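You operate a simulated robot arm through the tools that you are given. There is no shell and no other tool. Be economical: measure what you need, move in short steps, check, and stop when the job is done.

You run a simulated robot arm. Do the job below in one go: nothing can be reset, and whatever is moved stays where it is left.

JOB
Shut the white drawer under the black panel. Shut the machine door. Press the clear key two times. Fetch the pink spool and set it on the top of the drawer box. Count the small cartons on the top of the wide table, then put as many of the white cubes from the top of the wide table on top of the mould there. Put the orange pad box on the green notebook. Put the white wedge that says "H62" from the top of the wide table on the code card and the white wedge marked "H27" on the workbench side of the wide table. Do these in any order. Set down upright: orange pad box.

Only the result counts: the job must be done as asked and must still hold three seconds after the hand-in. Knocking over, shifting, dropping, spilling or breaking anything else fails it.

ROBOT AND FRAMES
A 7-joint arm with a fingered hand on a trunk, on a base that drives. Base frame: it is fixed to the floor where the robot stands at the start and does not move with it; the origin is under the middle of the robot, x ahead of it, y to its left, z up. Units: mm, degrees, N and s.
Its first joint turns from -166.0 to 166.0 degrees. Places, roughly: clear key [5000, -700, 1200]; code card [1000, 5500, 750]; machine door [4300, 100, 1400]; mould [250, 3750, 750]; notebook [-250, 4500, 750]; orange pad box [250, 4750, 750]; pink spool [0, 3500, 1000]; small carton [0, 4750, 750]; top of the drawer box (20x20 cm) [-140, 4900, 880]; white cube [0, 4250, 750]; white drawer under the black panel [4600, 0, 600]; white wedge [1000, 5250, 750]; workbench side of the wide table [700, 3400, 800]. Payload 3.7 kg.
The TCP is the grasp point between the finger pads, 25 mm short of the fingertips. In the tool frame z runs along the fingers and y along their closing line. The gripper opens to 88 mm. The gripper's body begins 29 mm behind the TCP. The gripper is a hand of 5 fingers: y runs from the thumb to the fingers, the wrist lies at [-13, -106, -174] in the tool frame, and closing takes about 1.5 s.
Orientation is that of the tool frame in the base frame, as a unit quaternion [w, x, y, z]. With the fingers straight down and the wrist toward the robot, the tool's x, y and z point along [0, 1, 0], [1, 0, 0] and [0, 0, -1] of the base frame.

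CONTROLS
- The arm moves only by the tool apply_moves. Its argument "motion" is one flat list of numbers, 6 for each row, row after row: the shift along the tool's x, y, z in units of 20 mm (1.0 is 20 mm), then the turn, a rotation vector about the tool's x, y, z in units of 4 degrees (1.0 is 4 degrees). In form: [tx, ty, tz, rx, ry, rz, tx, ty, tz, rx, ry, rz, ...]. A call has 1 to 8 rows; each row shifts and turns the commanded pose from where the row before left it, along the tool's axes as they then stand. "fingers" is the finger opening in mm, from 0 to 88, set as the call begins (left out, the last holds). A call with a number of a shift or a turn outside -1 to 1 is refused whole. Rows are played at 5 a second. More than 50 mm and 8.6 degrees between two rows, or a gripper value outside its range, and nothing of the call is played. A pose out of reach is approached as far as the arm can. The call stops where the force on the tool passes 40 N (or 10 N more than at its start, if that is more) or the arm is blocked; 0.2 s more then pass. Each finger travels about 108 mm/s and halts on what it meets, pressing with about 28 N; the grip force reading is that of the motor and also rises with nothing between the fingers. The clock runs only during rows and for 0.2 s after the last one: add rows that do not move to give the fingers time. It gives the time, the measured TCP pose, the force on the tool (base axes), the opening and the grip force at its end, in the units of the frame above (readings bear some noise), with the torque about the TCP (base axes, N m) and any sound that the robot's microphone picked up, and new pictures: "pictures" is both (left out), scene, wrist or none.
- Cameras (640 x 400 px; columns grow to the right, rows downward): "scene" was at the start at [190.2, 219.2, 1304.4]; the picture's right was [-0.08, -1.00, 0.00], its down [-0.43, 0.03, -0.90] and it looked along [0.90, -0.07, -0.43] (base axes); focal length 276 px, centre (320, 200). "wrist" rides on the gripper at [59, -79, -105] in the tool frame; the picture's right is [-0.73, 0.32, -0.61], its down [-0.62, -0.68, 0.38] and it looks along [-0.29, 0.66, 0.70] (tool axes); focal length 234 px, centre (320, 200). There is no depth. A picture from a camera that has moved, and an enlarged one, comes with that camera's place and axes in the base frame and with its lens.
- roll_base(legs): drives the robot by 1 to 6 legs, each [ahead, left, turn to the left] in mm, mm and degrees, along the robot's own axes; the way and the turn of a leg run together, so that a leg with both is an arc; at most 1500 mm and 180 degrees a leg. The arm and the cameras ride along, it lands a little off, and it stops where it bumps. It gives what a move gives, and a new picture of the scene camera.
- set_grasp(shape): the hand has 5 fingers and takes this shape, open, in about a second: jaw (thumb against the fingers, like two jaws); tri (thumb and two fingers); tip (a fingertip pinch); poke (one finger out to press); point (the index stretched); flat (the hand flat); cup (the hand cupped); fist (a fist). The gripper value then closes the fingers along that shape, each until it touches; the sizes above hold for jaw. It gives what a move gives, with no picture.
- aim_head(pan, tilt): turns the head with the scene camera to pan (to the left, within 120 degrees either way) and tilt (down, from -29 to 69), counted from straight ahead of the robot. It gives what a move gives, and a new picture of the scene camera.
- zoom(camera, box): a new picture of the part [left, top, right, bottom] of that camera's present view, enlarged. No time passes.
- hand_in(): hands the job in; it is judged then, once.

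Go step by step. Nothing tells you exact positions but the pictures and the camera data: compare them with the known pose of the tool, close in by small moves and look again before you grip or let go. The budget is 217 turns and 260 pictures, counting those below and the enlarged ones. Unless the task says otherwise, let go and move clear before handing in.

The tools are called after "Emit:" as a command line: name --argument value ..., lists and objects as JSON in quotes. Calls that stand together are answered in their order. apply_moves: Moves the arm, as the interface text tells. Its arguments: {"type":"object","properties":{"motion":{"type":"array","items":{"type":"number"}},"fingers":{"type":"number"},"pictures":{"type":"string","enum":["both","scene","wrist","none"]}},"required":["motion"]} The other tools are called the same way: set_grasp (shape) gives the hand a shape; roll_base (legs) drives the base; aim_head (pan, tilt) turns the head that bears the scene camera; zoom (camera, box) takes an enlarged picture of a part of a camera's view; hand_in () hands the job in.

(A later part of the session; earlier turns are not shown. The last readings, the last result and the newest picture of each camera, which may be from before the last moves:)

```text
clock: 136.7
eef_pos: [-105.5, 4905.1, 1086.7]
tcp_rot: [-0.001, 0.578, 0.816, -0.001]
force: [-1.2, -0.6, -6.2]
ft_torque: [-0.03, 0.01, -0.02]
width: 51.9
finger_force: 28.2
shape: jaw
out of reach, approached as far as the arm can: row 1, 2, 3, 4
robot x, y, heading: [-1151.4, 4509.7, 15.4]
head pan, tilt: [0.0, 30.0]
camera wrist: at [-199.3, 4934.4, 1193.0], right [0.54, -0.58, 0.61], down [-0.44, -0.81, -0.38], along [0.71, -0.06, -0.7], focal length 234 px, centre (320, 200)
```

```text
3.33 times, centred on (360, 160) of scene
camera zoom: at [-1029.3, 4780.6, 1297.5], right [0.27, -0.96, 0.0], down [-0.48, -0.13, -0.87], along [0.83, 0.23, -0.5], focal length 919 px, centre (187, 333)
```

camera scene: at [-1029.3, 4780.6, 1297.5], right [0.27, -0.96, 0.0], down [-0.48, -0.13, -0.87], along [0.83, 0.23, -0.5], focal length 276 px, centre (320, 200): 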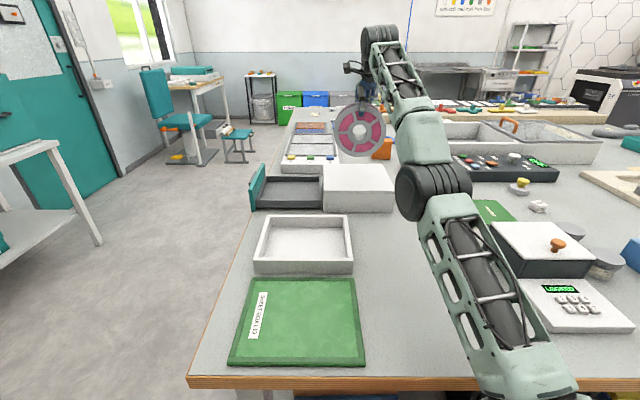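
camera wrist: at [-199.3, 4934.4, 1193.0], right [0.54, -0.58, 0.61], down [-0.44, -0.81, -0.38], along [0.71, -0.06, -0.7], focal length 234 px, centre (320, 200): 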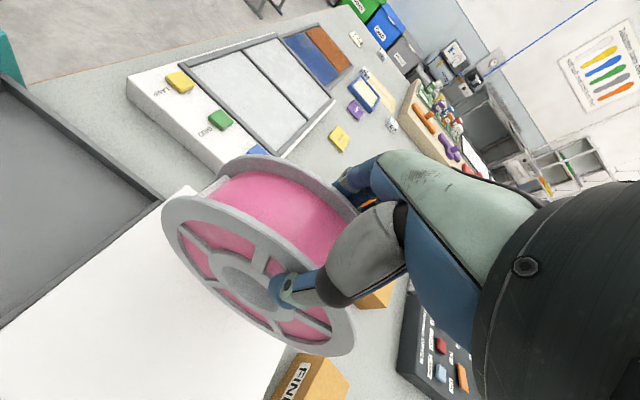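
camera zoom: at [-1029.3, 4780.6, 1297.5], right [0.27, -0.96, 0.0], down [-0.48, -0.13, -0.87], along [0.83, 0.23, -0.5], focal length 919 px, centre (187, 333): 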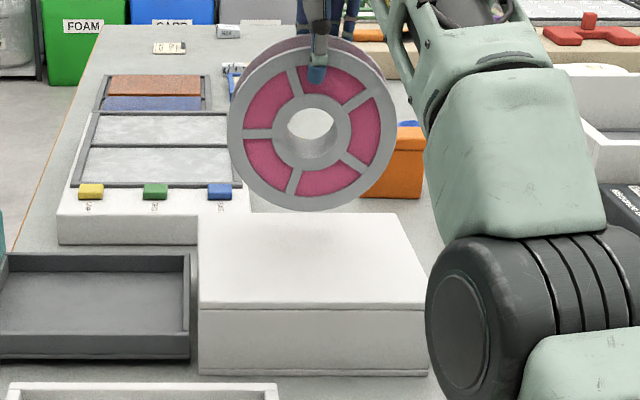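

The arm seems stuck near full stretch. I'll pull the hand back inward a bit first.

Emit:
apply_moves --motion '[-1, -1, 0, 0, 0, 0, -1, -1, 0, 0, 0, 0, -1, -1, 0, 0, 0, 0]' --pictures "none"

```text
clock: 137.5
eef_pos: [-99.0, 4849.0, 1115.9]
tcp_rot: [-0.001, 0.58, 0.815, -0.002]
force: [0.0, -0.1, -6.4]
ft_torque: [-0.03, 0.03, -0.01]
width: 51.7
finger_force: 27.8
shape: jaw
out of reach, approached as far as the arm can: row 1, 2, 3
robot x, y, heading: [-1154.5, 4509.9, 15.7]
head pan, tilt: [0.0, 30.0]
```

Emit:
apply_moves --motion '[0, -1, 0, 0, 0, 0, 0, -1, 0, 0, 0, 0, 0, -1, 0, 0, 0, 0, 0, -1, 0, 0, 0, 0, 0, -1, 0, 0, 0, 0, 0, -1, 0, 0, 0, 0, 0, -1, 0, 0, 0, 0, 0, -1, 0, 0, 0, 0]' --pictures "scene"

```text
clock: 139.3
eef_pos: [-153.3, 4835.7, 1193.4]
tcp_rot: [-0.001, 0.58, 0.815, -0.002]
force: [-0.7, 0.0, -6.8]
ft_torque: [0.04, 0.02, 0.01]
width: 51.8
finger_force: 28.2
shape: jaw
out of reach, approached as far as the arm can: row 1, 2, 3, 4, 5, 6, 7, 8
robot x, y, heading: [-1147.0, 4509.6, 15.6]
head pan, tilt: [0.0, 30.0]
camera scene: at [-1029.2, 4780.6, 1297.5], right [0.27, -0.96, 0.0], down [-0.48, -0.13, -0.87], along [0.83, 0.23, -0.5], focal length 276 px, centre (320, 200)
```

scene: 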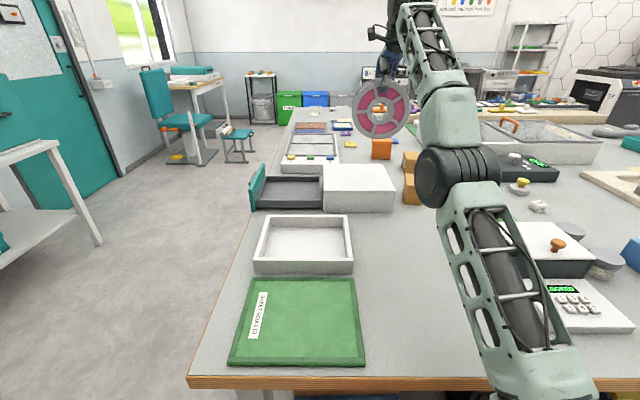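

Emit:
apply_moves --motion '[-1, -1, 0.5, 0, 0, 0, -1, -1, 0.5, 0, 0, 0, -1, -1, 0.5, 0, 0, 0, -1, -1, 0.5, 0, 0, 0, -1, -1, 0.5, 0, 0, 0, -1, -1, 0.5, 0, 0, 0, -1, -1, 0.5, 0, 0, 0, -1, -1, 0.5, 0, 0, 0]' --pictures "none"

```text
clock: 141.1
eef_pos: [-127.0, 4668.8, 1222.8]
tcp_rot: [-0.002, 0.579, 0.815, -0.002]
force: [-0.3, 1.0, -7.0]
ft_torque: [0.05, 0.01, -0.02]
width: 52.0
finger_force: 28.4
shape: jaw
out of reach, approached as far as the arm can: row 1, 2, 3, 4, 5, 6, 7, 8
robot x, y, heading: [-1147.6, 4514.1, 15.6]
head pan, tilt: [0.0, 30.0]
```

Emit:
aim_head --pan -15 --tilt 10

```text
clock: 141.9
eef_pos: [-128.6, 4668.2, 1221.4]
tcp_rot: [0.0, 0.579, 0.815, -0.002]
force: [-0.4, -1.0, -5.4]
ft_torque: [0.02, -0.01, 0.02]
width: 51.8
finger_force: 28.2
shape: jaw
robot x, y, heading: [-1145.5, 4510.4, 15.5]
head pan, tilt: [-15.0, 10.0]
camera scene: at [-1023.4, 4757.2, 1329.8], right [0.01, -1.0, 0.0], down [-0.17, 0.0, -0.98], along [0.98, 0.01, -0.17], focal length 276 px, centre (320, 200)
```

scene: 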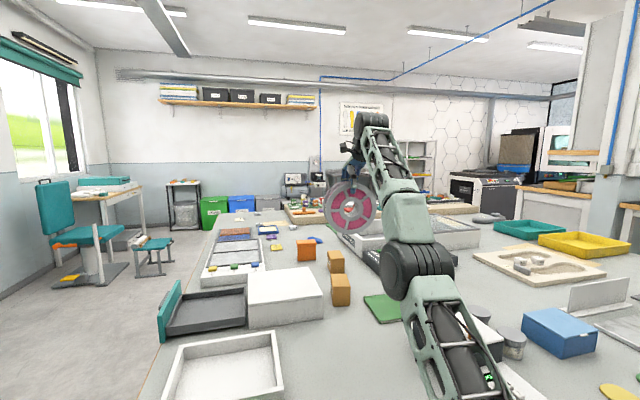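

Emit:
apply_moves --motion '[0, -1, 0, -1, 0, 0, 0, -1, 0, -1, 0, 0, 0, -1, 0, -1, 0, 0, 0, -1, 0, -1, 0, 0, 0, -1, 0, 0, 0, 0, 0, -1, 0, 0, 0, 0, 0, -1, 0, 0, 0, 0, 0, -1, 0, 0, 0, 0]' --pictures "none"

```text
clock: 143.7
eef_pos: [-142.3, 4634.7, 1320.3]
tcp_rot: [0.079, 0.573, 0.808, 0.112]
force: [-0.2, -0.1, -6.2]
ft_torque: [-0.04, 0.12, 0.0]
width: 51.8
finger_force: 27.7
shape: jaw
out of reach, approached as far as the arm can: row 1, 2, 3, 4, 5, 6, 7, 8
robot x, y, heading: [-1150.4, 4514.4, 15.4]
head pan, tilt: [-15.0, 10.0]
```

Emit:
apply_moves --motion '[0, 1, 0.6, 1, 0, 0, 0, 1, 0.6, 1, 0, 0, 0, 1, 0.6, 1, 0, 0, 0, 1, 0.6, 1, 0, 0, 0, 1, 0.6, 0, 0, 0, 0, 1, 0, 0, 0, 0, 0, 1, 0, 0, 0, 0, 0, 1, 0, 0, 0, 0]' --pictures "none"

Emit:
apply_moves --motion '[0, -1, 0.5, 0, 0, 0, 0, -1, 0.5, 0, 0, 0, 0, -1, 0.5, 0, 0, 0, 0, -1, 0.5, 0, 0, 0, 0, -1, 0.5, 0, 0, 0, 0, -1, 0.5, 0, 0, 0, 0, -1, 0.5, 0, 0, 0, 0, -1, 0.5, 0, 0, 0]' --pictures "none"

```text
clock: 145.5
eef_pos: [-108.3, 4696.0, 1195.0]
tcp_rot: [0.001, 0.58, 0.814, 0.0]
force: [-0.1, 0.7, -6.4]
ft_torque: [-0.01, 0.01, 0.02]
width: 51.6
finger_force: 27.6
shape: jaw
out of reach, approached as far as the arm can: row 1, 2, 3, 4, 5, 6, 7, 8
robot x, y, heading: [-1153.1, 4515.0, 15.4]
head pan, tilt: [-15.0, 10.0]
```

```text
clock: 147.3
eef_pos: [-118.3, 4682.0, 1207.8]
tcp_rot: [0.0, 0.579, 0.815, -0.001]
force: [0.0, -0.1, -6.3]
ft_torque: [0.05, 0.02, -0.01]
width: 51.3
finger_force: 27.7
shape: jaw
out of reach, approached as far as the arm can: row 1, 2, 3, 4, 5, 6, 7, 8
robot x, y, heading: [-1154.3, 4514.0, 15.5]
head pan, tilt: [-15.0, 10.0]
```

Emit:
apply_moves --motion '[0, 0.84, -0.53, 0, 0, 0, 0, 0.84, -0.53, 0, 0, 0, 0, 0.2, -0.1, 0, 0, 0, 0, -1, 0.8, 0, 0, 0, 0, -1, 0.8, 0, 0, 0, 0, -1, 0.8, 0, 0, 0, 0, -1, 0.8, 0, 0, 0, 0, -1, 0.8, 0, 0, 0]' --pictures "none"

Emit:
apply_moves --motion '[0, 0, 0.5, 0, 0, 0, 0, -0.5, 1, 0, 0, 0, 0, -0.5, 1, 0, 0, 0, 0, -0.5, 1, 0, 0, 0, 0, -0.5, 1, 0, 0, 0, 0, -0.5, 1, 0, 0, 0, 0, -0.5, 1, 0, 0, 0, 0, -0.5, 1, 0, 0, 0]' --pictures "none"

```text
clock: 149.1
eef_pos: [-118.7, 4684.4, 1208.1]
tcp_rot: [-0.001, 0.58, 0.815, -0.001]
force: [0.0, -0.1, -6.8]
ft_torque: [-0.01, 0.01, 0.0]
width: 51.6
finger_force: 28.2
shape: jaw
out of reach, approached as far as the arm can: row 1, 2, 3, 4, 5, 6, 7, 8
robot x, y, heading: [-1150.9, 4513.3, 15.4]
head pan, tilt: [-15.0, 10.0]
```

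```text
clock: 150.9
eef_pos: [-82.8, 4680.5, 1161.9]
tcp_rot: [-0.001, 0.58, 0.815, -0.001]
force: [-0.6, 0.1, -6.4]
ft_torque: [0.03, -0.02, 0.02]
width: 51.5
finger_force: 27.9
shape: jaw
out of reach, approached as far as the arm can: row 1, 2, 3, 4, 5, 6, 7, 8
robot x, y, heading: [-1151.9, 4508.0, 15.4]
head pan, tilt: [-15.0, 10.0]
```

Emit:
apply_moves --motion '[0, 1, -0.6, 0, 0, 0, 0, -1, 0.3, 0, 0, 0, 0, -1, 0.3, 0, 0, 0, 0, -1, 0.3, 0, 0, 0, 0, -1, 0, 0, 0, 0]' --pictures "none"

Emit:
apply_moves --motion '[0, 1, -0.6, 0, 0, 0, 0, 1, -0.6, 0, 0, 0, 0, 1, -0.6, 0, 0, 0, 0, -1, 0.6, 0, 0, 0, 0, -1, 0.6, 0, 0, 0, 0, -1, 0.6, 0, 0, 0, 0, -1, 0.6, 0, 0, 0, 0, -1, 0.3, 0, 0, 0]' --pictures "none"

Emit:
apply_moves --motion '[0, 0.3, -0.2, 0, 0, 0, 0, 0.1, -0.1, 0, 0, 0, 0, 0.1, -0.1, 0, 0, 0, 0, -1, 0.6, 0, 0, 0, 0, -1, 0.6, 0, 0, 0, 0, -1, 0.6, 0, 0, 0, 0, -1, 0.6, 0, 0, 0, 0, -1, 0.3, 0, 0, 0]' --pictures "none"

```text
clock: 152.1
eef_pos: [-92.4, 4671.3, 1178.2]
tcp_rot: [-0.001, 0.579, 0.815, -0.001]
force: [-0.4, -0.6, -5.7]
ft_torque: [-0.01, 0.01, 0.02]
width: 51.4
finger_force: 27.7
shape: jaw
out of reach, approached as far as the arm can: row 1, 2, 3, 4, 5
robot x, y, heading: [-1150.5, 4510.7, 15.5]
head pan, tilt: [-15.0, 10.0]
```

```text
clock: 153.9
eef_pos: [-100.8, 4679.8, 1188.7]
tcp_rot: [-0.001, 0.579, 0.815, 0.0]
force: [1.0, 0.3, -5.3]
ft_torque: [-0.02, 0.01, 0.03]
width: 51.3
finger_force: 28.3
shape: jaw
out of reach, approached as far as the arm can: row 1, 2, 3, 4, 5, 6, 7, 8
robot x, y, heading: [-1152.2, 4511.3, 15.5]
head pan, tilt: [-15.0, 10.0]
```

```text
clock: 155.7
eef_pos: [-108.1, 4666.7, 1198.9]
tcp_rot: [-0.001, 0.579, 0.815, -0.001]
force: [-0.2, -0.4, -7.3]
ft_torque: [-0.02, 0.06, -0.02]
width: 51.5
finger_force: 28.1
shape: jaw
out of reach, approached as far as the arm can: row 1, 3, 4, 5, 6, 7, 8
robot x, y, heading: [-1150.3, 4511.7, 15.7]
head pan, tilt: [-15.0, 10.0]
```

Emit:
apply_moves --motion '[1, 1, 0, 0, 0, 0, 1, 1, 0, 0, 0, 0, 1, 1, 0, 0, 0, 0, -1, -1, 0.5, 0, 0, 0, -1, -1, 0.5, 0, 0, 0, -1, -1, 0.5, 0, 0, 0, -1, -1, 0.5, 0, 0, 0, -1, -1, 0.5, 0, 0, 0]' --pictures "none"

Emit:
apply_moves --motion '[0, 0.7, -0.4, 0, 0, 0, 0, 0.1, -0.05, 0, 0, 0, 0, 0, 0, 0, 0, 0, 0, -0.05, 0, 0, 0, 0, 0, -0.2, 0.1, 0, 0, 0, 0, -0.5, 0.3, 0, 0, 0, 0, -1, 0.6, 0, 0, 0, 0, -1, 0.6, 0, 0, 0]' --pictures "none"

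Emit:
apply_moves --motion '[0, 1, 1, 0, 0, 0, 0, 1, 1, 0, 0, 0, 0, 1, 1, 0, 0, 0, 0, 1, 1, 0, 0, 0, 0, -1, 0, 0, 0, 0, 0, -1, 0, 0, 0, 0, 0, -1, 0, 0, 0, 0, 0, -1, 0, 0, 0, 0]' --pictures "none"

```text
clock: 157.5
eef_pos: [-162.4, 4605.8, 1124.4]
tcp_rot: [0.0, 0.58, 0.815, -0.001]
force: [1.1, 0.4, -6.7]
ft_torque: [0.02, 0.01, 0.01]
width: 51.4
finger_force: 28.0
shape: jaw
out of reach, approached as far as the arm can: row 1, 2, 3
robot x, y, heading: [-1149.4, 4514.4, 15.7]
head pan, tilt: [-15.0, 10.0]
```

```text
clock: 159.3
eef_pos: [-199.4, 4591.0, 1098.2]
tcp_rot: [0.0, 0.58, 0.815, 0.0]
force: [0.3, 0.8, -6.4]
ft_torque: [0.01, 0.0, 0.0]
width: 51.4
finger_force: 27.7
shape: jaw
robot x, y, heading: [-1150.7, 4512.2, 15.7]
head pan, tilt: [-15.0, 10.0]
```

```text
clock: 161.1
eef_pos: [-197.9, 4591.3, 1019.3]
tcp_rot: [-0.001, 0.579, 0.815, -0.001]
force: [0.1, -0.2, -7.1]
ft_torque: [0.01, 0.03, -0.04]
width: 51.1
finger_force: 27.9
shape: jaw
robot x, y, heading: [-1155.7, 4513.2, 15.7]
head pan, tilt: [-15.0, 10.0]
```

Unlocked (lesson: never command beyond reach). Raise first, then approach the box inside the reach limit.

Emit:
apply_moves --motion '[0, 0, -1, 0, 0, 0, 0, 0, -1, 0, 0, 0, 0, 0, -0.9, 0, 0, 0, 0.94, 0.55, 0, 0, 0, 0, 0.94, 0.55, 0, 0, 0, 0, 0.94, 0.55, 0, 0, 0, 0, 0.94, 0.55, 0, 0, 0, 0]' --pictures "scene"

Emit:
apply_moves --motion '[0.94, 0.55, 0, 0, 0, 0, 0.94, 0.55, 0, 0, 0, 0, 0.94, 0.55, 0, 0, 0, 0, 0.94, 0.55, 0, 0, 0, 0, 0.94, 0.55, 0, 0, 0, 0, 0.94, 0.55, 0, 0, 0, 0, 0.94, 0.5, 0, 0, 0, 0]' --pictures "none"

Emit:
aim_head --pan 0 --tilt 30

```text
clock: 162.7
eef_pos: [-183.1, 4679.1, 1077.4]
tcp_rot: [-0.001, 0.58, 0.815, -0.002]
force: [0.0, 0.3, -6.0]
ft_torque: [-0.07, 0.03, -0.02]
width: 51.4
finger_force: 27.6
shape: jaw
robot x, y, heading: [-1152.5, 4507.9, 15.4]
head pan, tilt: [-15.0, 10.0]
camera scene: at [-1023.4, 4757.0, 1329.9], right [0.01, -1.0, 0.0], down [-0.17, 0.0, -0.98], along [0.98, 0.01, -0.17], focal length 276 px, centre (320, 200)
```

scene: 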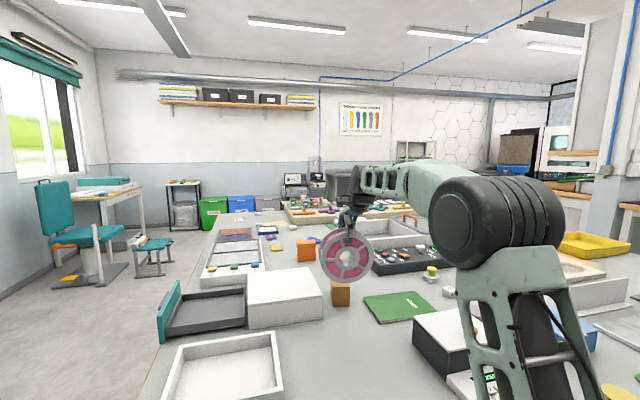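

```text
clock: 164.3
eef_pos: [-151.9, 4829.4, 1077.2]
tcp_rot: [0.0, 0.58, 0.814, 0.0]
force: [0.1, 0.2, -5.2]
ft_torque: [-0.02, 0.02, -0.02]
width: 51.3
finger_force: 27.6
shape: jaw
robot x, y, heading: [-1148.2, 4513.4, 15.8]
head pan, tilt: [-15.0, 10.0]
```

```text
clock: 165.1
eef_pos: [-151.0, 4828.7, 1077.9]
tcp_rot: [-0.001, 0.579, 0.815, -0.001]
force: [0.0, -0.4, -5.3]
ft_torque: [-0.05, -0.01, 0.02]
width: 51.2
finger_force: 28.0
shape: jaw
robot x, y, heading: [-1149.1, 4517.1, 15.2]
head pan, tilt: [0.0, 30.0]
camera scene: at [-1029.3, 4780.6, 1297.6], right [0.27, -0.96, 0.0], down [-0.48, -0.13, -0.87], along [0.83, 0.23, -0.5], focal length 276 px, centre (320, 200)
```

scene: 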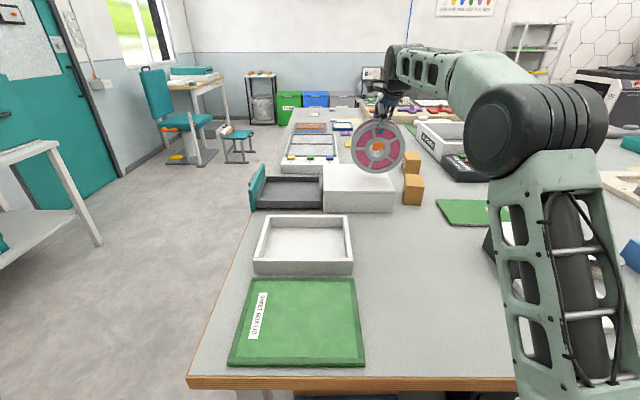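

Emit:
apply_moves --motion '[0.9, 0.5, 0, 0, 0, 0, 0.9, 0.5, 0.3, 0, 0, 0, 0.9, 0.5, 0.3, 0, 0, 0, 0, 0, 0, 0, 0, 0]' --pictures "none"

Emit:
zoom --camera "scene" --box '[290, 100, 430, 220]'

```text
clock: 166.1
eef_pos: [-141.6, 4889.5, 1065.3]
tcp_rot: [0.0, 0.579, 0.815, 0.0]
force: [0.2, -0.3, -6.9]
ft_torque: [0.02, 0.02, -0.01]
width: 51.4
finger_force: 27.9
shape: jaw
robot x, y, heading: [-1150.9, 4512.8, 15.4]
head pan, tilt: [0.0, 30.0]
```

```text
3.33 times, centred on (360, 160) of scene
camera zoom: at [-1029.3, 4780.6, 1297.5], right [0.27, -0.96, 0.0], down [-0.48, -0.13, -0.87], along [0.83, 0.23, -0.5], focal length 919 px, centre (187, 333)
```

zoom: 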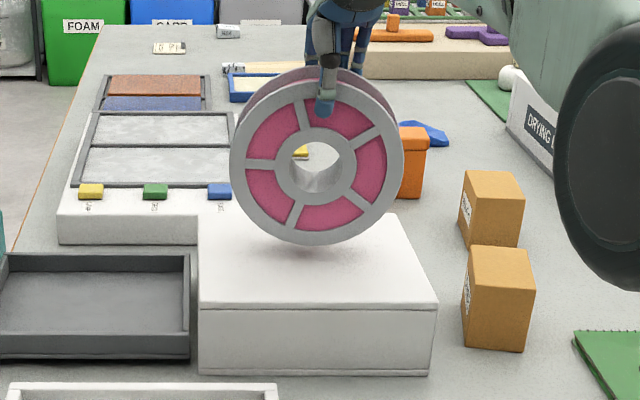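

Spool is over the middle of the box. Lower to contact.

Emit:
apply_moves --motion '[0, 0, 0.5, 0, 0, 0, 0, 0, 0.4, 0, 0, 0, 0, 0, 0, 0, 0, 0]' --pictures "none"

Emit:
apply_moves --motion '[0, 0, 0.15, 0, 0, 0, 0, 0, 0, 0, 0, 0]' --pictures "none"

Emit:
apply_moves --motion '[0, 0, 0.15, 0, 0, 0, 0, 0, 0, 0, 0, 0]' --pictures "none"

Emit:
zoom --camera "scene" --box '[290, 100, 430, 220]'

```text
clock: 166.9
eef_pos: [-142.4, 4888.8, 1048.5]
tcp_rot: [0.0, 0.58, 0.814, 0.0]
force: [1.5, 0.0, -1.2]
ft_torque: [-0.04, -0.01, -0.03]
width: 51.4
finger_force: 27.7
shape: jaw
robot x, y, heading: [-1150.0, 4513.1, 15.3]
head pan, tilt: [0.0, 30.0]
```

```text
clock: 167.5
eef_pos: [-141.6, 4888.7, 1046.6]
tcp_rot: [0.001, 0.58, 0.815, 0.001]
force: [3.7, 0.2, 14.2]
ft_torque: [-0.01, -0.13, 0.02]
width: 51.2
finger_force: 27.7
shape: jaw
robot x, y, heading: [-1153.3, 4512.1, 15.4]
head pan, tilt: [0.0, 30.0]
```

```text
clock: 168.1
eef_pos: [-142.3, 4887.8, 1044.7]
tcp_rot: [0.001, 0.58, 0.815, 0.002]
force: [6.6, 0.7, 29.9]
ft_torque: [-0.04, -0.25, 0.05]
width: 51.5
finger_force: 27.8
shape: jaw
robot x, y, heading: [-1149.7, 4509.7, 15.2]
head pan, tilt: [0.0, 30.0]
```

```text
3.33 times, centred on (360, 160) of scene
camera zoom: at [-1030.4, 4780.1, 1297.8], right [0.27, -0.96, 0.0], down [-0.48, -0.13, -0.87], along [0.83, 0.23, -0.5], focal length 919 px, centre (187, 333)
```

zoom: 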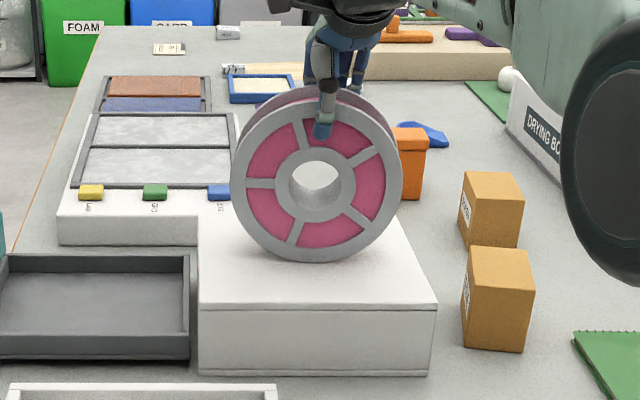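

Relieve the pressure, then open.

Emit:
apply_moves --motion '[0, 0, -0.18, 0, 0, 0, 0, 0, 0, 0, 0, 0]' --pictures "none"

Emit:
apply_moves --motion '[0, 0, 0, 0, 0, 0, 0, 0, 0, 0, 0, 0, 0, 0, 0, 0, 0, 0, 0, 0, 0, 0, 0, 0]' --fingers 56 --pictures "none"

Emit:
zoom --camera "scene" --box '[290, 100, 430, 220]'

```text
clock: 168.7
eef_pos: [-143.0, 4888.9, 1044.7]
tcp_rot: [-0.001, 0.579, 0.815, -0.001]
force: [5.1, -0.1, 18.1]
ft_torque: [-0.04, -0.25, 0.03]
width: 51.4
finger_force: 28.1
shape: jaw
robot x, y, heading: [-1154.9, 4511.2, 15.4]
head pan, tilt: [0.0, 30.0]
```

```text
clock: 169.7
eef_pos: [-143.9, 4889.0, 1044.6]
tcp_rot: [-0.001, 0.579, 0.815, -0.001]
force: [1.0, 0.8, -1.2]
ft_torque: [0.03, 0.0, 0.01]
width: 56.7
finger_force: 0.0
shape: jaw
robot x, y, heading: [-1148.8, 4511.5, 15.5]
head pan, tilt: [0.0, 30.0]
```

```text
3.33 times, centred on (360, 160) of scene
camera zoom: at [-1029.5, 4780.5, 1297.6], right [0.27, -0.96, 0.0], down [-0.48, -0.13, -0.87], along [0.83, 0.23, -0.5], focal length 919 px, centre (187, 333)
```

zoom: 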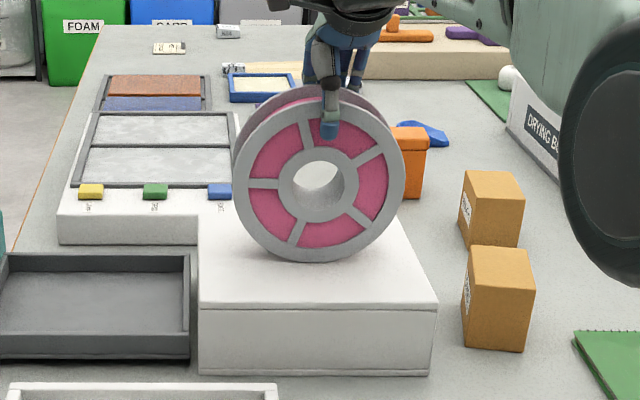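

It stands by itself. Open fully and rise.

Emit:
apply_moves --motion '[0, 0, 0, 0, 0, 0, 0, 0, 0, 0, 0, 0, 0, 0, 0, 0, 0, 0, 0, 0, -0.5, 0, 0, 0, 0, 0, -0.5, 0, 0, 0, 0, 0, -0.7, 0, 0, 0, 0, -0.1, -0.8, 0, 0, 0]' --fingers 88 --pictures "none"

Emit:
zoom --camera "scene" --box '[270, 60, 470, 220]'

```text
clock: 171.3
eef_pos: [-143.9, 4887.6, 1095.3]
tcp_rot: [-0.001, 0.579, 0.815, -0.001]
force: [0.2, 0.3, 0.6]
ft_torque: [0.04, -0.01, 0.02]
width: 87.9
finger_force: 0.0
shape: jaw
robot x, y, heading: [-1151.9, 4513.9, 15.4]
head pan, tilt: [0.0, 30.0]
```

```text
2.50 times, centred on (370, 140) of scene
camera zoom: at [-1029.5, 4780.5, 1297.6], right [0.27, -0.96, 0.0], down [-0.48, -0.13, -0.87], along [0.83, 0.23, -0.5], focal length 689 px, centre (195, 350)
```

zoom: 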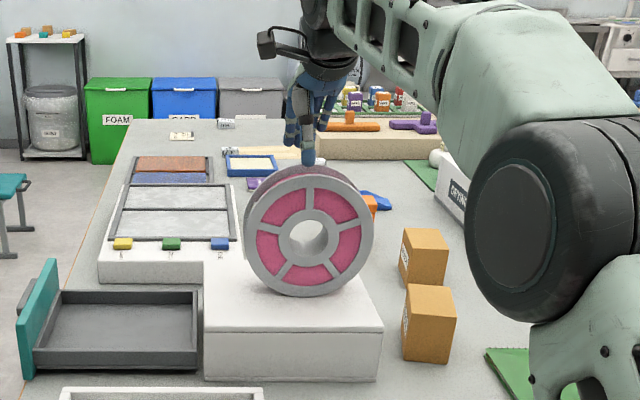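

Spool is on the drawer box. Rise a bit more, retract the arm, then drive round to the far side for the wedges and the pad box.

Emit:
apply_moves --motion '[0, 0, -0.6, 0, 0, 0, 0, -0.1, -0.4, 0, 0, 0, -0.6, -0.8, 0, 0, 0, 0, -0.6, -1, 0, 0, 0, 0, -0.6, -1, -0.5, 0, 0, 0, -0.6, -1, -0.5, 0, 0, 0, -0.6, -1, -0.5, 0, 0, 0, -0.6, -1, -1, 0, 0, 0]' --pictures "none"

Emit:
apply_moves --motion '[-1, -1, -1, 0, 0, 0, -1, -1, 0, 0, 0, 0, -1, -1, 0, 0, 0, 0, -1, -1, 0, 0, 0, 0, -1, -1, 0, 0, 0, 0, -1, -1, 0, 0, 0, 0, -1, -0.5, 0, 0, 0, 0, -1, -0.5, 0, 0, 0, 0]' --pictures "scene"

```text
clock: 173.1
eef_pos: [-231.4, 4780.3, 1164.3]
tcp_rot: [0.0, 0.579, 0.815, -0.001]
force: [-0.4, -0.2, 0.0]
ft_torque: [0.02, 0.01, -0.02]
width: 87.8
finger_force: 0.0
shape: jaw
robot x, y, heading: [-1153.6, 4510.6, 15.5]
head pan, tilt: [0.0, 30.0]
```

```text
clock: 174.9
eef_pos: [-312.0, 4583.4, 1185.4]
tcp_rot: [0.0, 0.579, 0.815, 0.0]
force: [-0.6, 0.2, 0.2]
ft_torque: [0.0, -0.01, 0.02]
width: 88.0
finger_force: 0.1
shape: jaw
robot x, y, heading: [-1149.1, 4512.6, 15.6]
head pan, tilt: [0.0, 30.0]
camera scene: at [-1029.6, 4780.6, 1297.6], right [0.27, -0.96, 0.0], down [-0.48, -0.13, -0.87], along [0.83, 0.23, -0.5], focal length 276 px, centre (320, 200)
```

scene: 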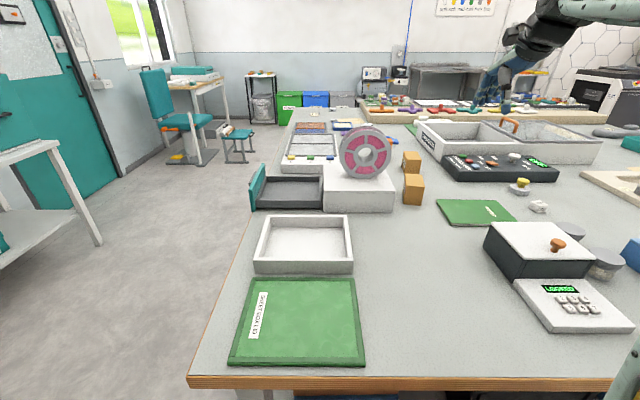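

Emit:
roll_base --legs '[[-200, 0, 0], [0, 1030, 0], [1200, 0, 0], [1200, 0, 0], [0, 0, -90]]'

Emit:
aim_head --pan 0 --tilt 35

```text
clock: 196.7
eef_pos: [760.3, 5275.6, 1186.2]
tcp_rot: [0.0, 0.987, 0.162, 0.0]
force: [0.1, -0.7, 0.6]
ft_torque: [-0.02, -0.01, -0.01]
width: 87.8
finger_force: 0.0
shape: jaw
robot x, y, heading: [695.6, 6114.7, -75.1]
head pan, tilt: [0.0, 30.0]
camera scene: at [961.8, 5989.5, 1297.6], right [-0.97, -0.26, 0.0], down [-0.13, 0.48, -0.87], along [0.22, -0.84, -0.5], focal length 276 px, centre (320, 200)
```

scene: 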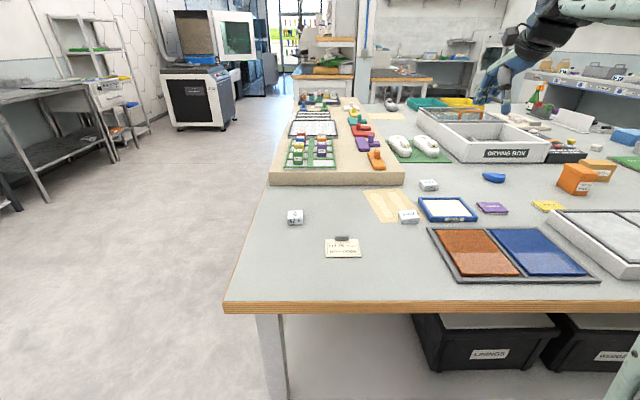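

```text
clock: 197.3
eef_pos: [759.7, 5275.7, 1187.1]
tcp_rot: [0.0, 0.987, 0.163, -0.001]
force: [0.9, 0.4, -0.3]
ft_torque: [0.01, 0.01, 0.01]
width: 88.0
finger_force: 0.0
shape: jaw
robot x, y, heading: [698.1, 6117.3, -74.9]
head pan, tilt: [0.0, 35.0]
camera scene: at [961.2, 5991.8, 1289.8], right [-0.97, -0.26, 0.0], down [-0.15, 0.55, -0.82], along [0.21, -0.79, -0.57], focal length 276 px, centre (320, 200)
```

scene: 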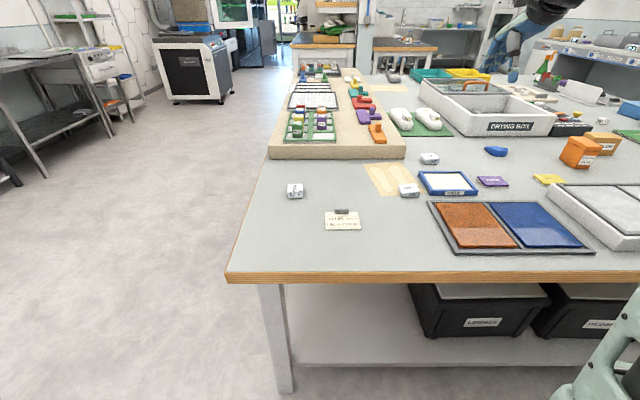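

Zoom on the three wedges and the code card.

Emit:
zoom --camera "scene" --box '[270, 140, 470, 265]'

Emit:
zoom --camera "scene" --box '[440, 90, 640, 215]'

```text
3.20 times, centred on (370, 202) of scene
camera zoom: at [961.2, 5991.8, 1289.8], right [-0.97, -0.26, 0.0], down [-0.15, 0.55, -0.82], along [0.21, -0.79, -0.57], focal length 882 px, centre (160, 192)
```

zoom: 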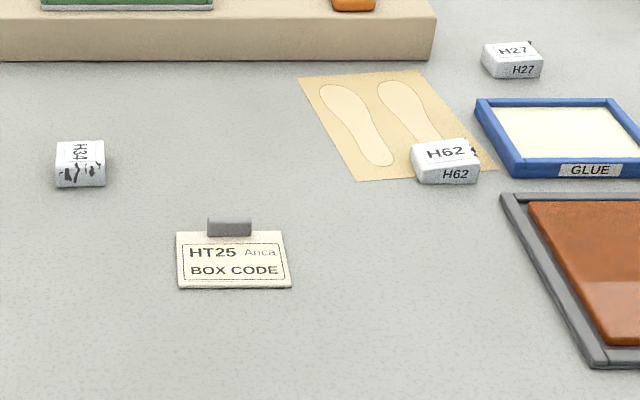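

```text
3.20 times, centred on (540, 152) of scene
camera zoom: at [961.2, 5991.8, 1289.8], right [-0.97, -0.26, 0.0], down [-0.15, 0.55, -0.82], along [0.21, -0.79, -0.57], focal length 882 px, centre (-384, 352)
```

zoom: 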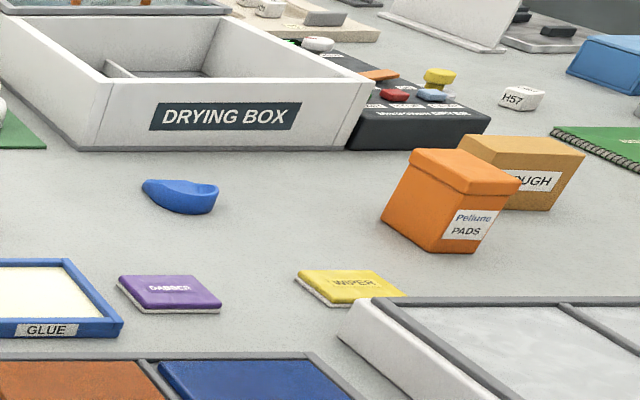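

H62 ≈(877,5212), H27 ≈(802,4963), code card ≈(1054,5402). Drive 110 mm closer and bring the hand above H62.

Emit:
roll_base --legs '[[110, 0, 0]]'

Emit:
zoom --camera "scene" --box '[280, 150, 480, 275]'

```text
clock: 198.5
eef_pos: [791.5, 5168.2, 1187.1]
tcp_rot: [0.001, 0.987, 0.163, 0.001]
force: [-0.1, -0.6, -0.4]
ft_torque: [0.01, -0.02, -0.02]
width: 87.7
finger_force: 0.0
shape: jaw
robot x, y, heading: [726.7, 6009.2, -74.9]
head pan, tilt: [0.0, 35.0]
camera scene: at [990.3, 5885.0, 1289.8], right [-0.97, -0.26, 0.0], down [-0.15, 0.55, -0.82], along [0.21, -0.79, -0.57], focal length 276 px, centre (320, 200)
```

scene: 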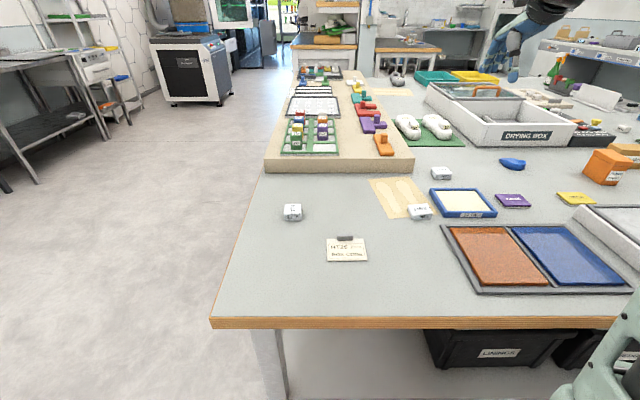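

```text
3.20 times, centred on (380, 212) of scene
camera zoom: at [990.3, 5885.0, 1289.8], right [-0.97, -0.26, 0.0], down [-0.15, 0.55, -0.82], along [0.21, -0.79, -0.57], focal length 882 px, centre (128, 160)
```

zoom: 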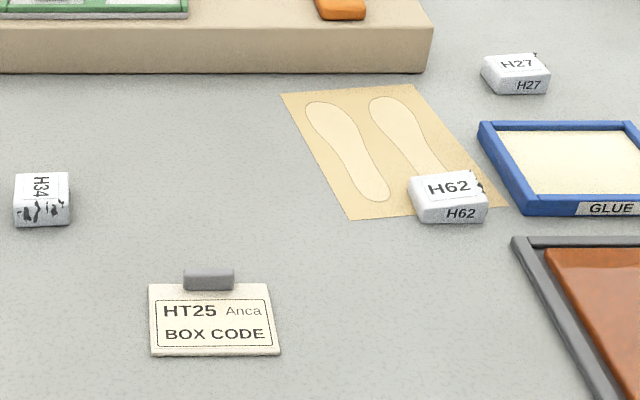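

Emit:
apply_moves --motion '[0.95, -0.14, 1, 0, 0, 0, 0.95, -0.14, 1, 0, 0, 0, 0.95, -0.14, 1, 0, 0, 0, 0.95, -0.14, 1, 0, 0, 0, 0.95, -0.14, 1, 0, 0, 0, 0, 0, 1, 0, 0, 0, 0, 0, 1, 0, 0, 0, 0, 0, 1, 0, 0, 0]' --pictures "wrist"

Emit:
zoom --camera "wrist" --box '[160, 200, 360, 325]'

```text
clock: 200.3
eef_pos: [875.8, 5210.4, 1026.8]
tcp_rot: [0.0, 0.987, 0.163, 0.0]
force: [-0.5, 0.1, -0.4]
ft_torque: [0.0, 0.03, 0.04]
width: 88.0
finger_force: 0.1
shape: jaw
robot x, y, heading: [723.9, 6005.5, -75.2]
head pan, tilt: [0.0, 35.0]
camera wrist: at [906.3, 5304.3, 1133.5], right [-0.58, -0.54, 0.61], down [-0.81, 0.45, -0.38], along [-0.06, -0.72, -0.7], focal length 234 px, centre (320, 200)
```

wrist: 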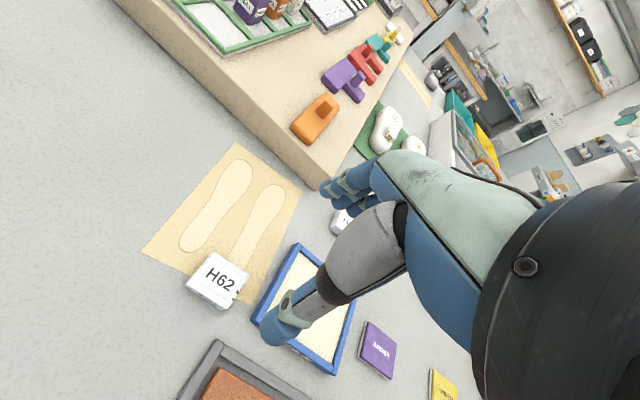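

```text
3.20 times, centred on (260, 262) of wrist
camera zoom: at [906.3, 5304.3, 1133.5], right [-0.58, -0.54, 0.61], down [-0.81, 0.45, -0.38], along [-0.06, -0.72, -0.7], focal length 749 px, centre (512, 0)
```

zoom: 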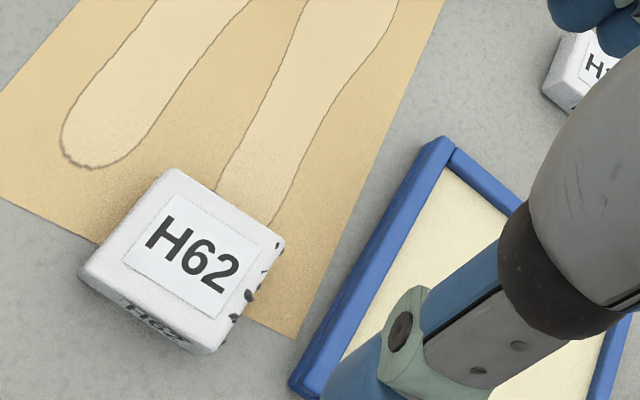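

H62 top is ≈51×47 mm, aligned with the hand, centre ≈(881,5209). Descend.

Emit:
apply_moves --motion '[0.25, 0, 1, 0, 0, 0, 0, 0, 1, 0, 0, 0, 0, 0, 1, 0, 0, 0, 0, 0, 1, 0, 0, 0, 0, 0, 1, 0, 0, 0, 0, 0, 1, 0, 0, 0, 0, 0, 1, 0, 0, 0, 0, 0, 1, 0, 0, 0]' --pictures "wrist"

Emit:
zoom --camera "scene" --box '[350, 150, 510, 250]'

```text
clock: 202.1
eef_pos: [882.3, 5212.7, 865.6]
tcp_rot: [0.0, 0.987, 0.162, 0.0]
force: [-0.7, 0.0, -0.3]
ft_torque: [0.0, 0.0, -0.03]
width: 87.9
finger_force: 0.0
shape: jaw
robot x, y, heading: [725.7, 6007.4, -74.7]
head pan, tilt: [0.0, 35.0]
camera wrist: at [912.2, 5306.0, 971.3], right [-0.58, -0.54, 0.61], down [-0.81, 0.45, -0.38], along [-0.06, -0.72, -0.7], focal length 234 px, centre (320, 200)
```

wrist: 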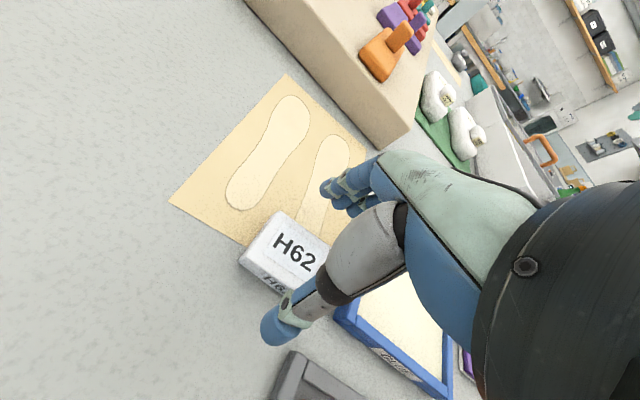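

```text
4.00 times, centred on (430, 200) of scene
camera zoom: at [990.3, 5885.1, 1289.8], right [-0.97, -0.26, 0.0], down [-0.15, 0.55, -0.82], along [0.21, -0.79, -0.57], focal length 1103 px, centre (-120, 200)
```

zoom: 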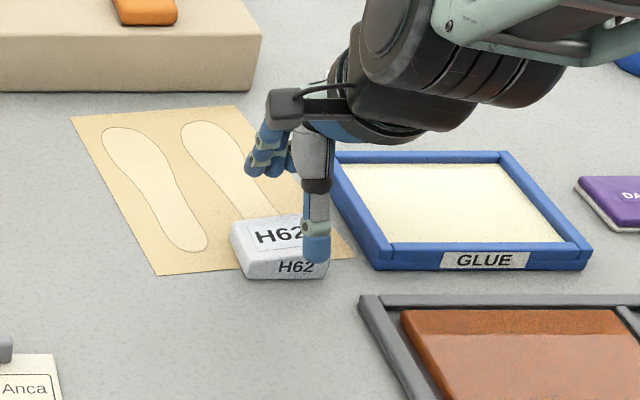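

Emit:
apply_moves --motion '[0.3, 0, 0.5, 0, 0, 0, 0, 0, 0.7, 0, 0, 0, 0, 0, 0.6, 0, 0, 0]' --pictures "none"

Emit:
apply_moves --motion '[0, 0, 0, 0, 0, 0, 0, 0, 0, 0, 0, 0, 0, 0, 0, 0, 0, 0, 0, 0, 0, 0, 0, 0, 0, 0, 0, 0, 0, 0, 0, 0, 0, 0, 0, 0, 0, 0, 0, 0, 0, 0]' --fingers 30 --pictures "wrist"

Emit:
zoom --camera "scene" --box '[350, 150, 510, 250]'

```text
clock: 202.9
eef_pos: [887.4, 5215.4, 830.4]
tcp_rot: [0.0, 0.987, 0.162, 0.0]
force: [-0.8, -0.1, 0.0]
ft_torque: [-0.04, -0.03, -0.02]
width: 87.9
finger_force: 0.1
shape: jaw
robot x, y, heading: [722.7, 6007.4, -74.9]
head pan, tilt: [0.0, 35.0]
```

```text
clock: 204.5
eef_pos: [886.6, 5213.7, 831.2]
tcp_rot: [0.0, 0.987, 0.163, -0.001]
force: [0.1, 0.5, -0.2]
ft_torque: [-0.01, 0.01, -0.01]
width: 41.6
finger_force: 27.7
shape: jaw
robot x, y, heading: [725.6, 6006.6, -75.0]
head pan, tilt: [0.0, 35.0]
camera wrist: at [917.1, 5308.3, 936.9], right [-0.58, -0.54, 0.61], down [-0.81, 0.45, -0.38], along [-0.06, -0.71, -0.7], focal length 234 px, centre (320, 200)
```

wrist: 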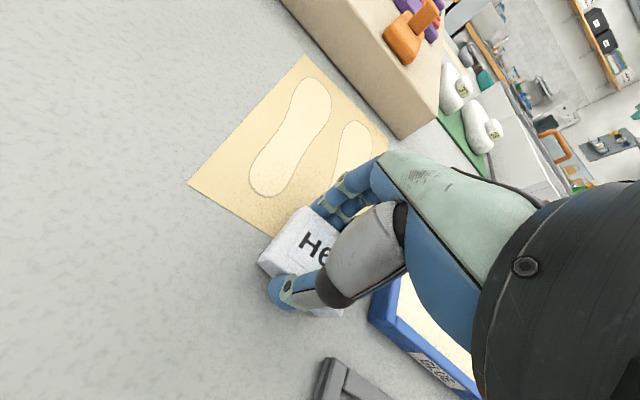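

```text
4.00 times, centred on (430, 200) of scene
camera zoom: at [990.3, 5885.0, 1289.8], right [-0.97, -0.26, 0.0], down [-0.15, 0.55, -0.82], along [0.21, -0.79, -0.57], focal length 1103 px, centre (-120, 200)
```

zoom: 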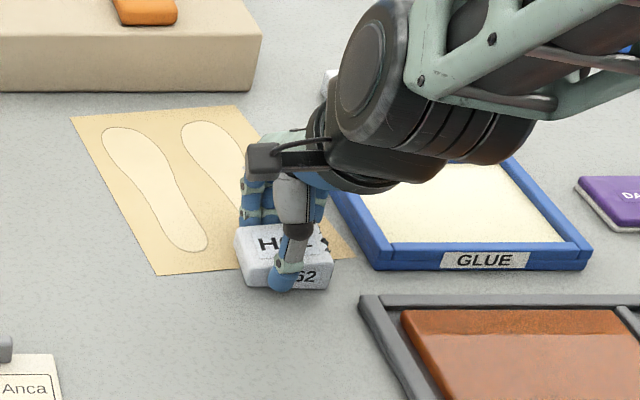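

Gripped (41.6 mm). Lift and carry to the card.

Emit:
apply_moves --motion '[0, 0, -1, 0, 0, 0, 0, 0, -1, 0, 0, 0, 0, 0, -1, 0, 0, 0, 0.95, -0.54, 0, 0, 0, 0, 0.95, -0.54, 0, 0, 0, 0, 0.95, -0.54, 0, 0, 0, 0, 0.95, -0.54, 0, 0, 0, 0, 0.95, -0.54, 0, 0, 0, 0]' --pictures "none"

Emit:
apply_moves --motion '[0.95, -0.54, 0, 0, 0, 0, 0.95, -0.54, 0, 0, 0, 0, 0.95, -0.54, 0, 0, 0, 0, 0.95, -0.54, 0, 0, 0, 0, 0.95, -0.54, 0, 0, 0, 0, 0.95, -0.54, 0, 0, 0, 0, 0.9, -0.5, 0.5, 0, 0, 0, 0, 0, 0, 0, 0, 0]' --pictures "wrist"

Emit:
zoom --camera "scene" --box '[280, 170, 440, 270]'

```text
clock: 206.3
eef_pos: [957.8, 5296.8, 889.9]
tcp_rot: [0.0, 0.987, 0.163, 0.0]
force: [0.4, -0.5, -0.4]
ft_torque: [0.01, 0.02, -0.02]
width: 41.8
finger_force: 28.4
shape: jaw
robot x, y, heading: [723.4, 6009.3, -74.7]
head pan, tilt: [0.0, 35.0]
```

```text
clock: 208.1
eef_pos: [1061.1, 5408.8, 880.0]
tcp_rot: [0.0, 0.987, 0.163, 0.0]
force: [-0.3, -0.3, -0.5]
ft_torque: [0.0, 0.0, 0.01]
width: 41.6
finger_force: 27.5
shape: jaw
robot x, y, heading: [729.0, 6005.2, -74.5]
head pan, tilt: [0.0, 35.0]
camera wrist: at [1091.7, 5501.9, 986.3], right [-0.58, -0.54, 0.61], down [-0.81, 0.45, -0.38], along [-0.06, -0.71, -0.7], focal length 234 px, centre (320, 200)
```

wrist: 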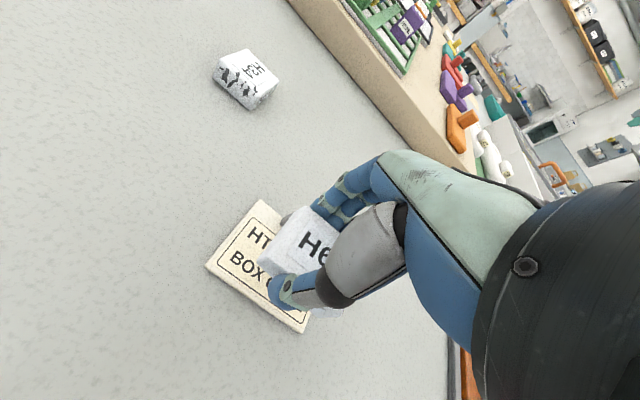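

```text
4.00 times, centred on (360, 220) of scene
camera zoom: at [990.3, 5885.1, 1289.8], right [-0.97, -0.26, 0.0], down [-0.15, 0.55, -0.82], along [0.21, -0.79, -0.57], focal length 1103 px, centre (160, 120)
```

zoom: 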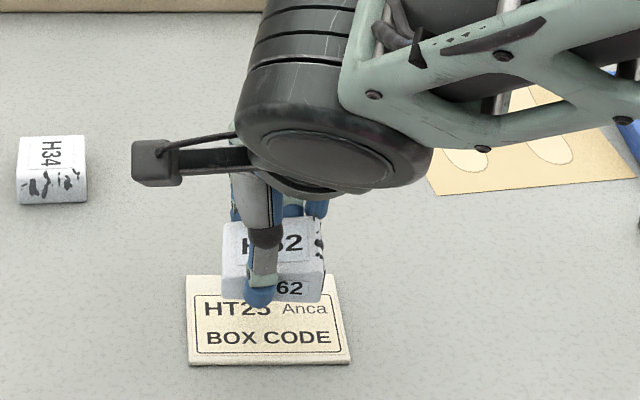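

Nearly right: nudge 3 mm back, lower, and open only slightly because of the clip at the card's back edge.

Emit:
apply_moves --motion '[0, 0.15, 0.6, 0, 0, 0, 0, 0, 0.6, 0, 0, 0, 0, 0, 0.6, 0, 0, 0, 0, 0, 0.3, 0, 0, 0]' --pictures "none"

Emit:
zoom --camera "scene" --box '[300, 190, 400, 252]'

```text
clock: 209.1
eef_pos: [1060.6, 5406.5, 839.5]
tcp_rot: [0.001, 0.987, 0.162, 0.0]
force: [0.0, 0.1, 1.4]
ft_torque: [-0.03, -0.02, 0.0]
width: 41.6
finger_force: 28.0
shape: jaw
robot x, y, heading: [726.5, 6010.4, -75.1]
head pan, tilt: [0.0, 35.0]
```

```text
6.40 times, centred on (350, 221) of scene
camera zoom: at [990.3, 5885.1, 1289.8], right [-0.97, -0.26, 0.0], down [-0.15, 0.55, -0.82], along [0.21, -0.79, -0.57], focal length 1764 px, centre (128, 66)
```

zoom: 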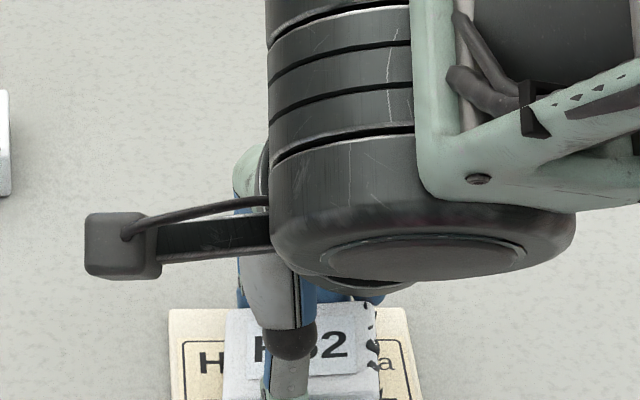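

Emit:
apply_moves --motion '[0, 0, 0.12, 0, 0, 0, 0, 0, 0, 0, 0, 0]' --pictures "none"

Emit:
apply_moves --motion '[0, 0, 0.12, 0, 0, 0, 0, 0, 0, 0, 0, 0]' --pictures "none"

Emit:
apply_moves --motion '[0, 0, 0.1, 0, 0, 0, 0, 0, 0, 0, 0, 0]' --pictures "wrist"

Emit:
zoom --camera "scene" --box '[300, 210, 400, 272]'

```text
clock: 209.7
eef_pos: [1061.8, 5407.8, 838.3]
tcp_rot: [0.001, 0.987, 0.163, 0.0]
force: [1.4, 1.8, 17.8]
ft_torque: [-0.65, -0.06, -0.03]
width: 42.6
finger_force: 28.2
shape: jaw
robot x, y, heading: [723.9, 6009.6, -74.9]
head pan, tilt: [0.0, 35.0]
```

```text
clock: 210.4
eef_pos: [1063.4, 5407.9, 837.7]
tcp_rot: [0.003, 0.987, 0.163, 0.002]
force: [-2.4, 2.9, 16.9]
ft_torque: [-0.59, 0.01, -0.12]
width: 42.5
finger_force: 27.8
shape: jaw
robot x, y, heading: [726.4, 6005.0, -74.9]
head pan, tilt: [0.0, 35.0]
stopped in row 2: the force on the tool passed its limit at 41 N (the readings are from after the stop); the commanded pose is now the measured one
```

```text
clock: 211.0
eef_pos: [1063.2, 5406.1, 836.6]
tcp_rot: [0.006, 0.986, 0.164, 0.004]
force: [-1.1, 1.6, 17.6]
ft_torque: [-0.58, -0.01, -0.1]
width: 42.4
finger_force: 27.9
shape: jaw
robot x, y, heading: [724.4, 6007.2, -74.9]
head pan, tilt: [0.0, 35.0]
stopped in row 2: the force on the tool passed its limit at 41 N (the readings are from after the stop); the commanded pose is now the measured one
camera wrist: at [1092.6, 5500.7, 942.7], right [-0.59, -0.53, 0.61], down [-0.81, 0.44, -0.39], along [-0.06, -0.72, -0.69], focal length 234 px, centre (320, 200)
```

wrist: 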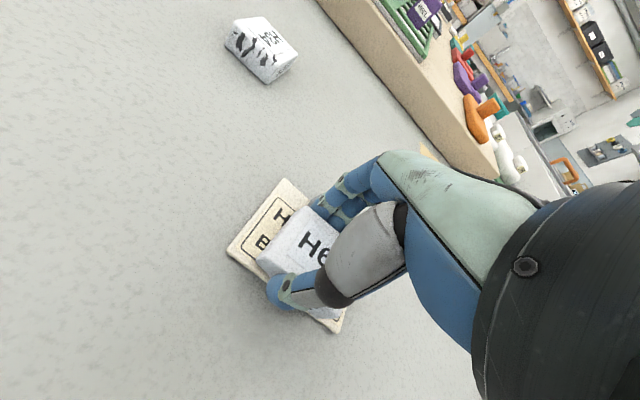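

```text
6.40 times, centred on (350, 241) of scene
camera zoom: at [989.9, 5885.6, 1289.9], right [-0.97, -0.26, 0.0], down [-0.15, 0.55, -0.82], along [0.21, -0.79, -0.57], focal length 1764 px, centre (128, -62)
```

zoom: 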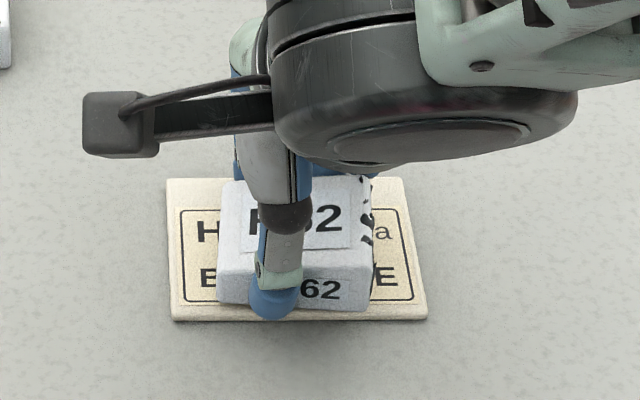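

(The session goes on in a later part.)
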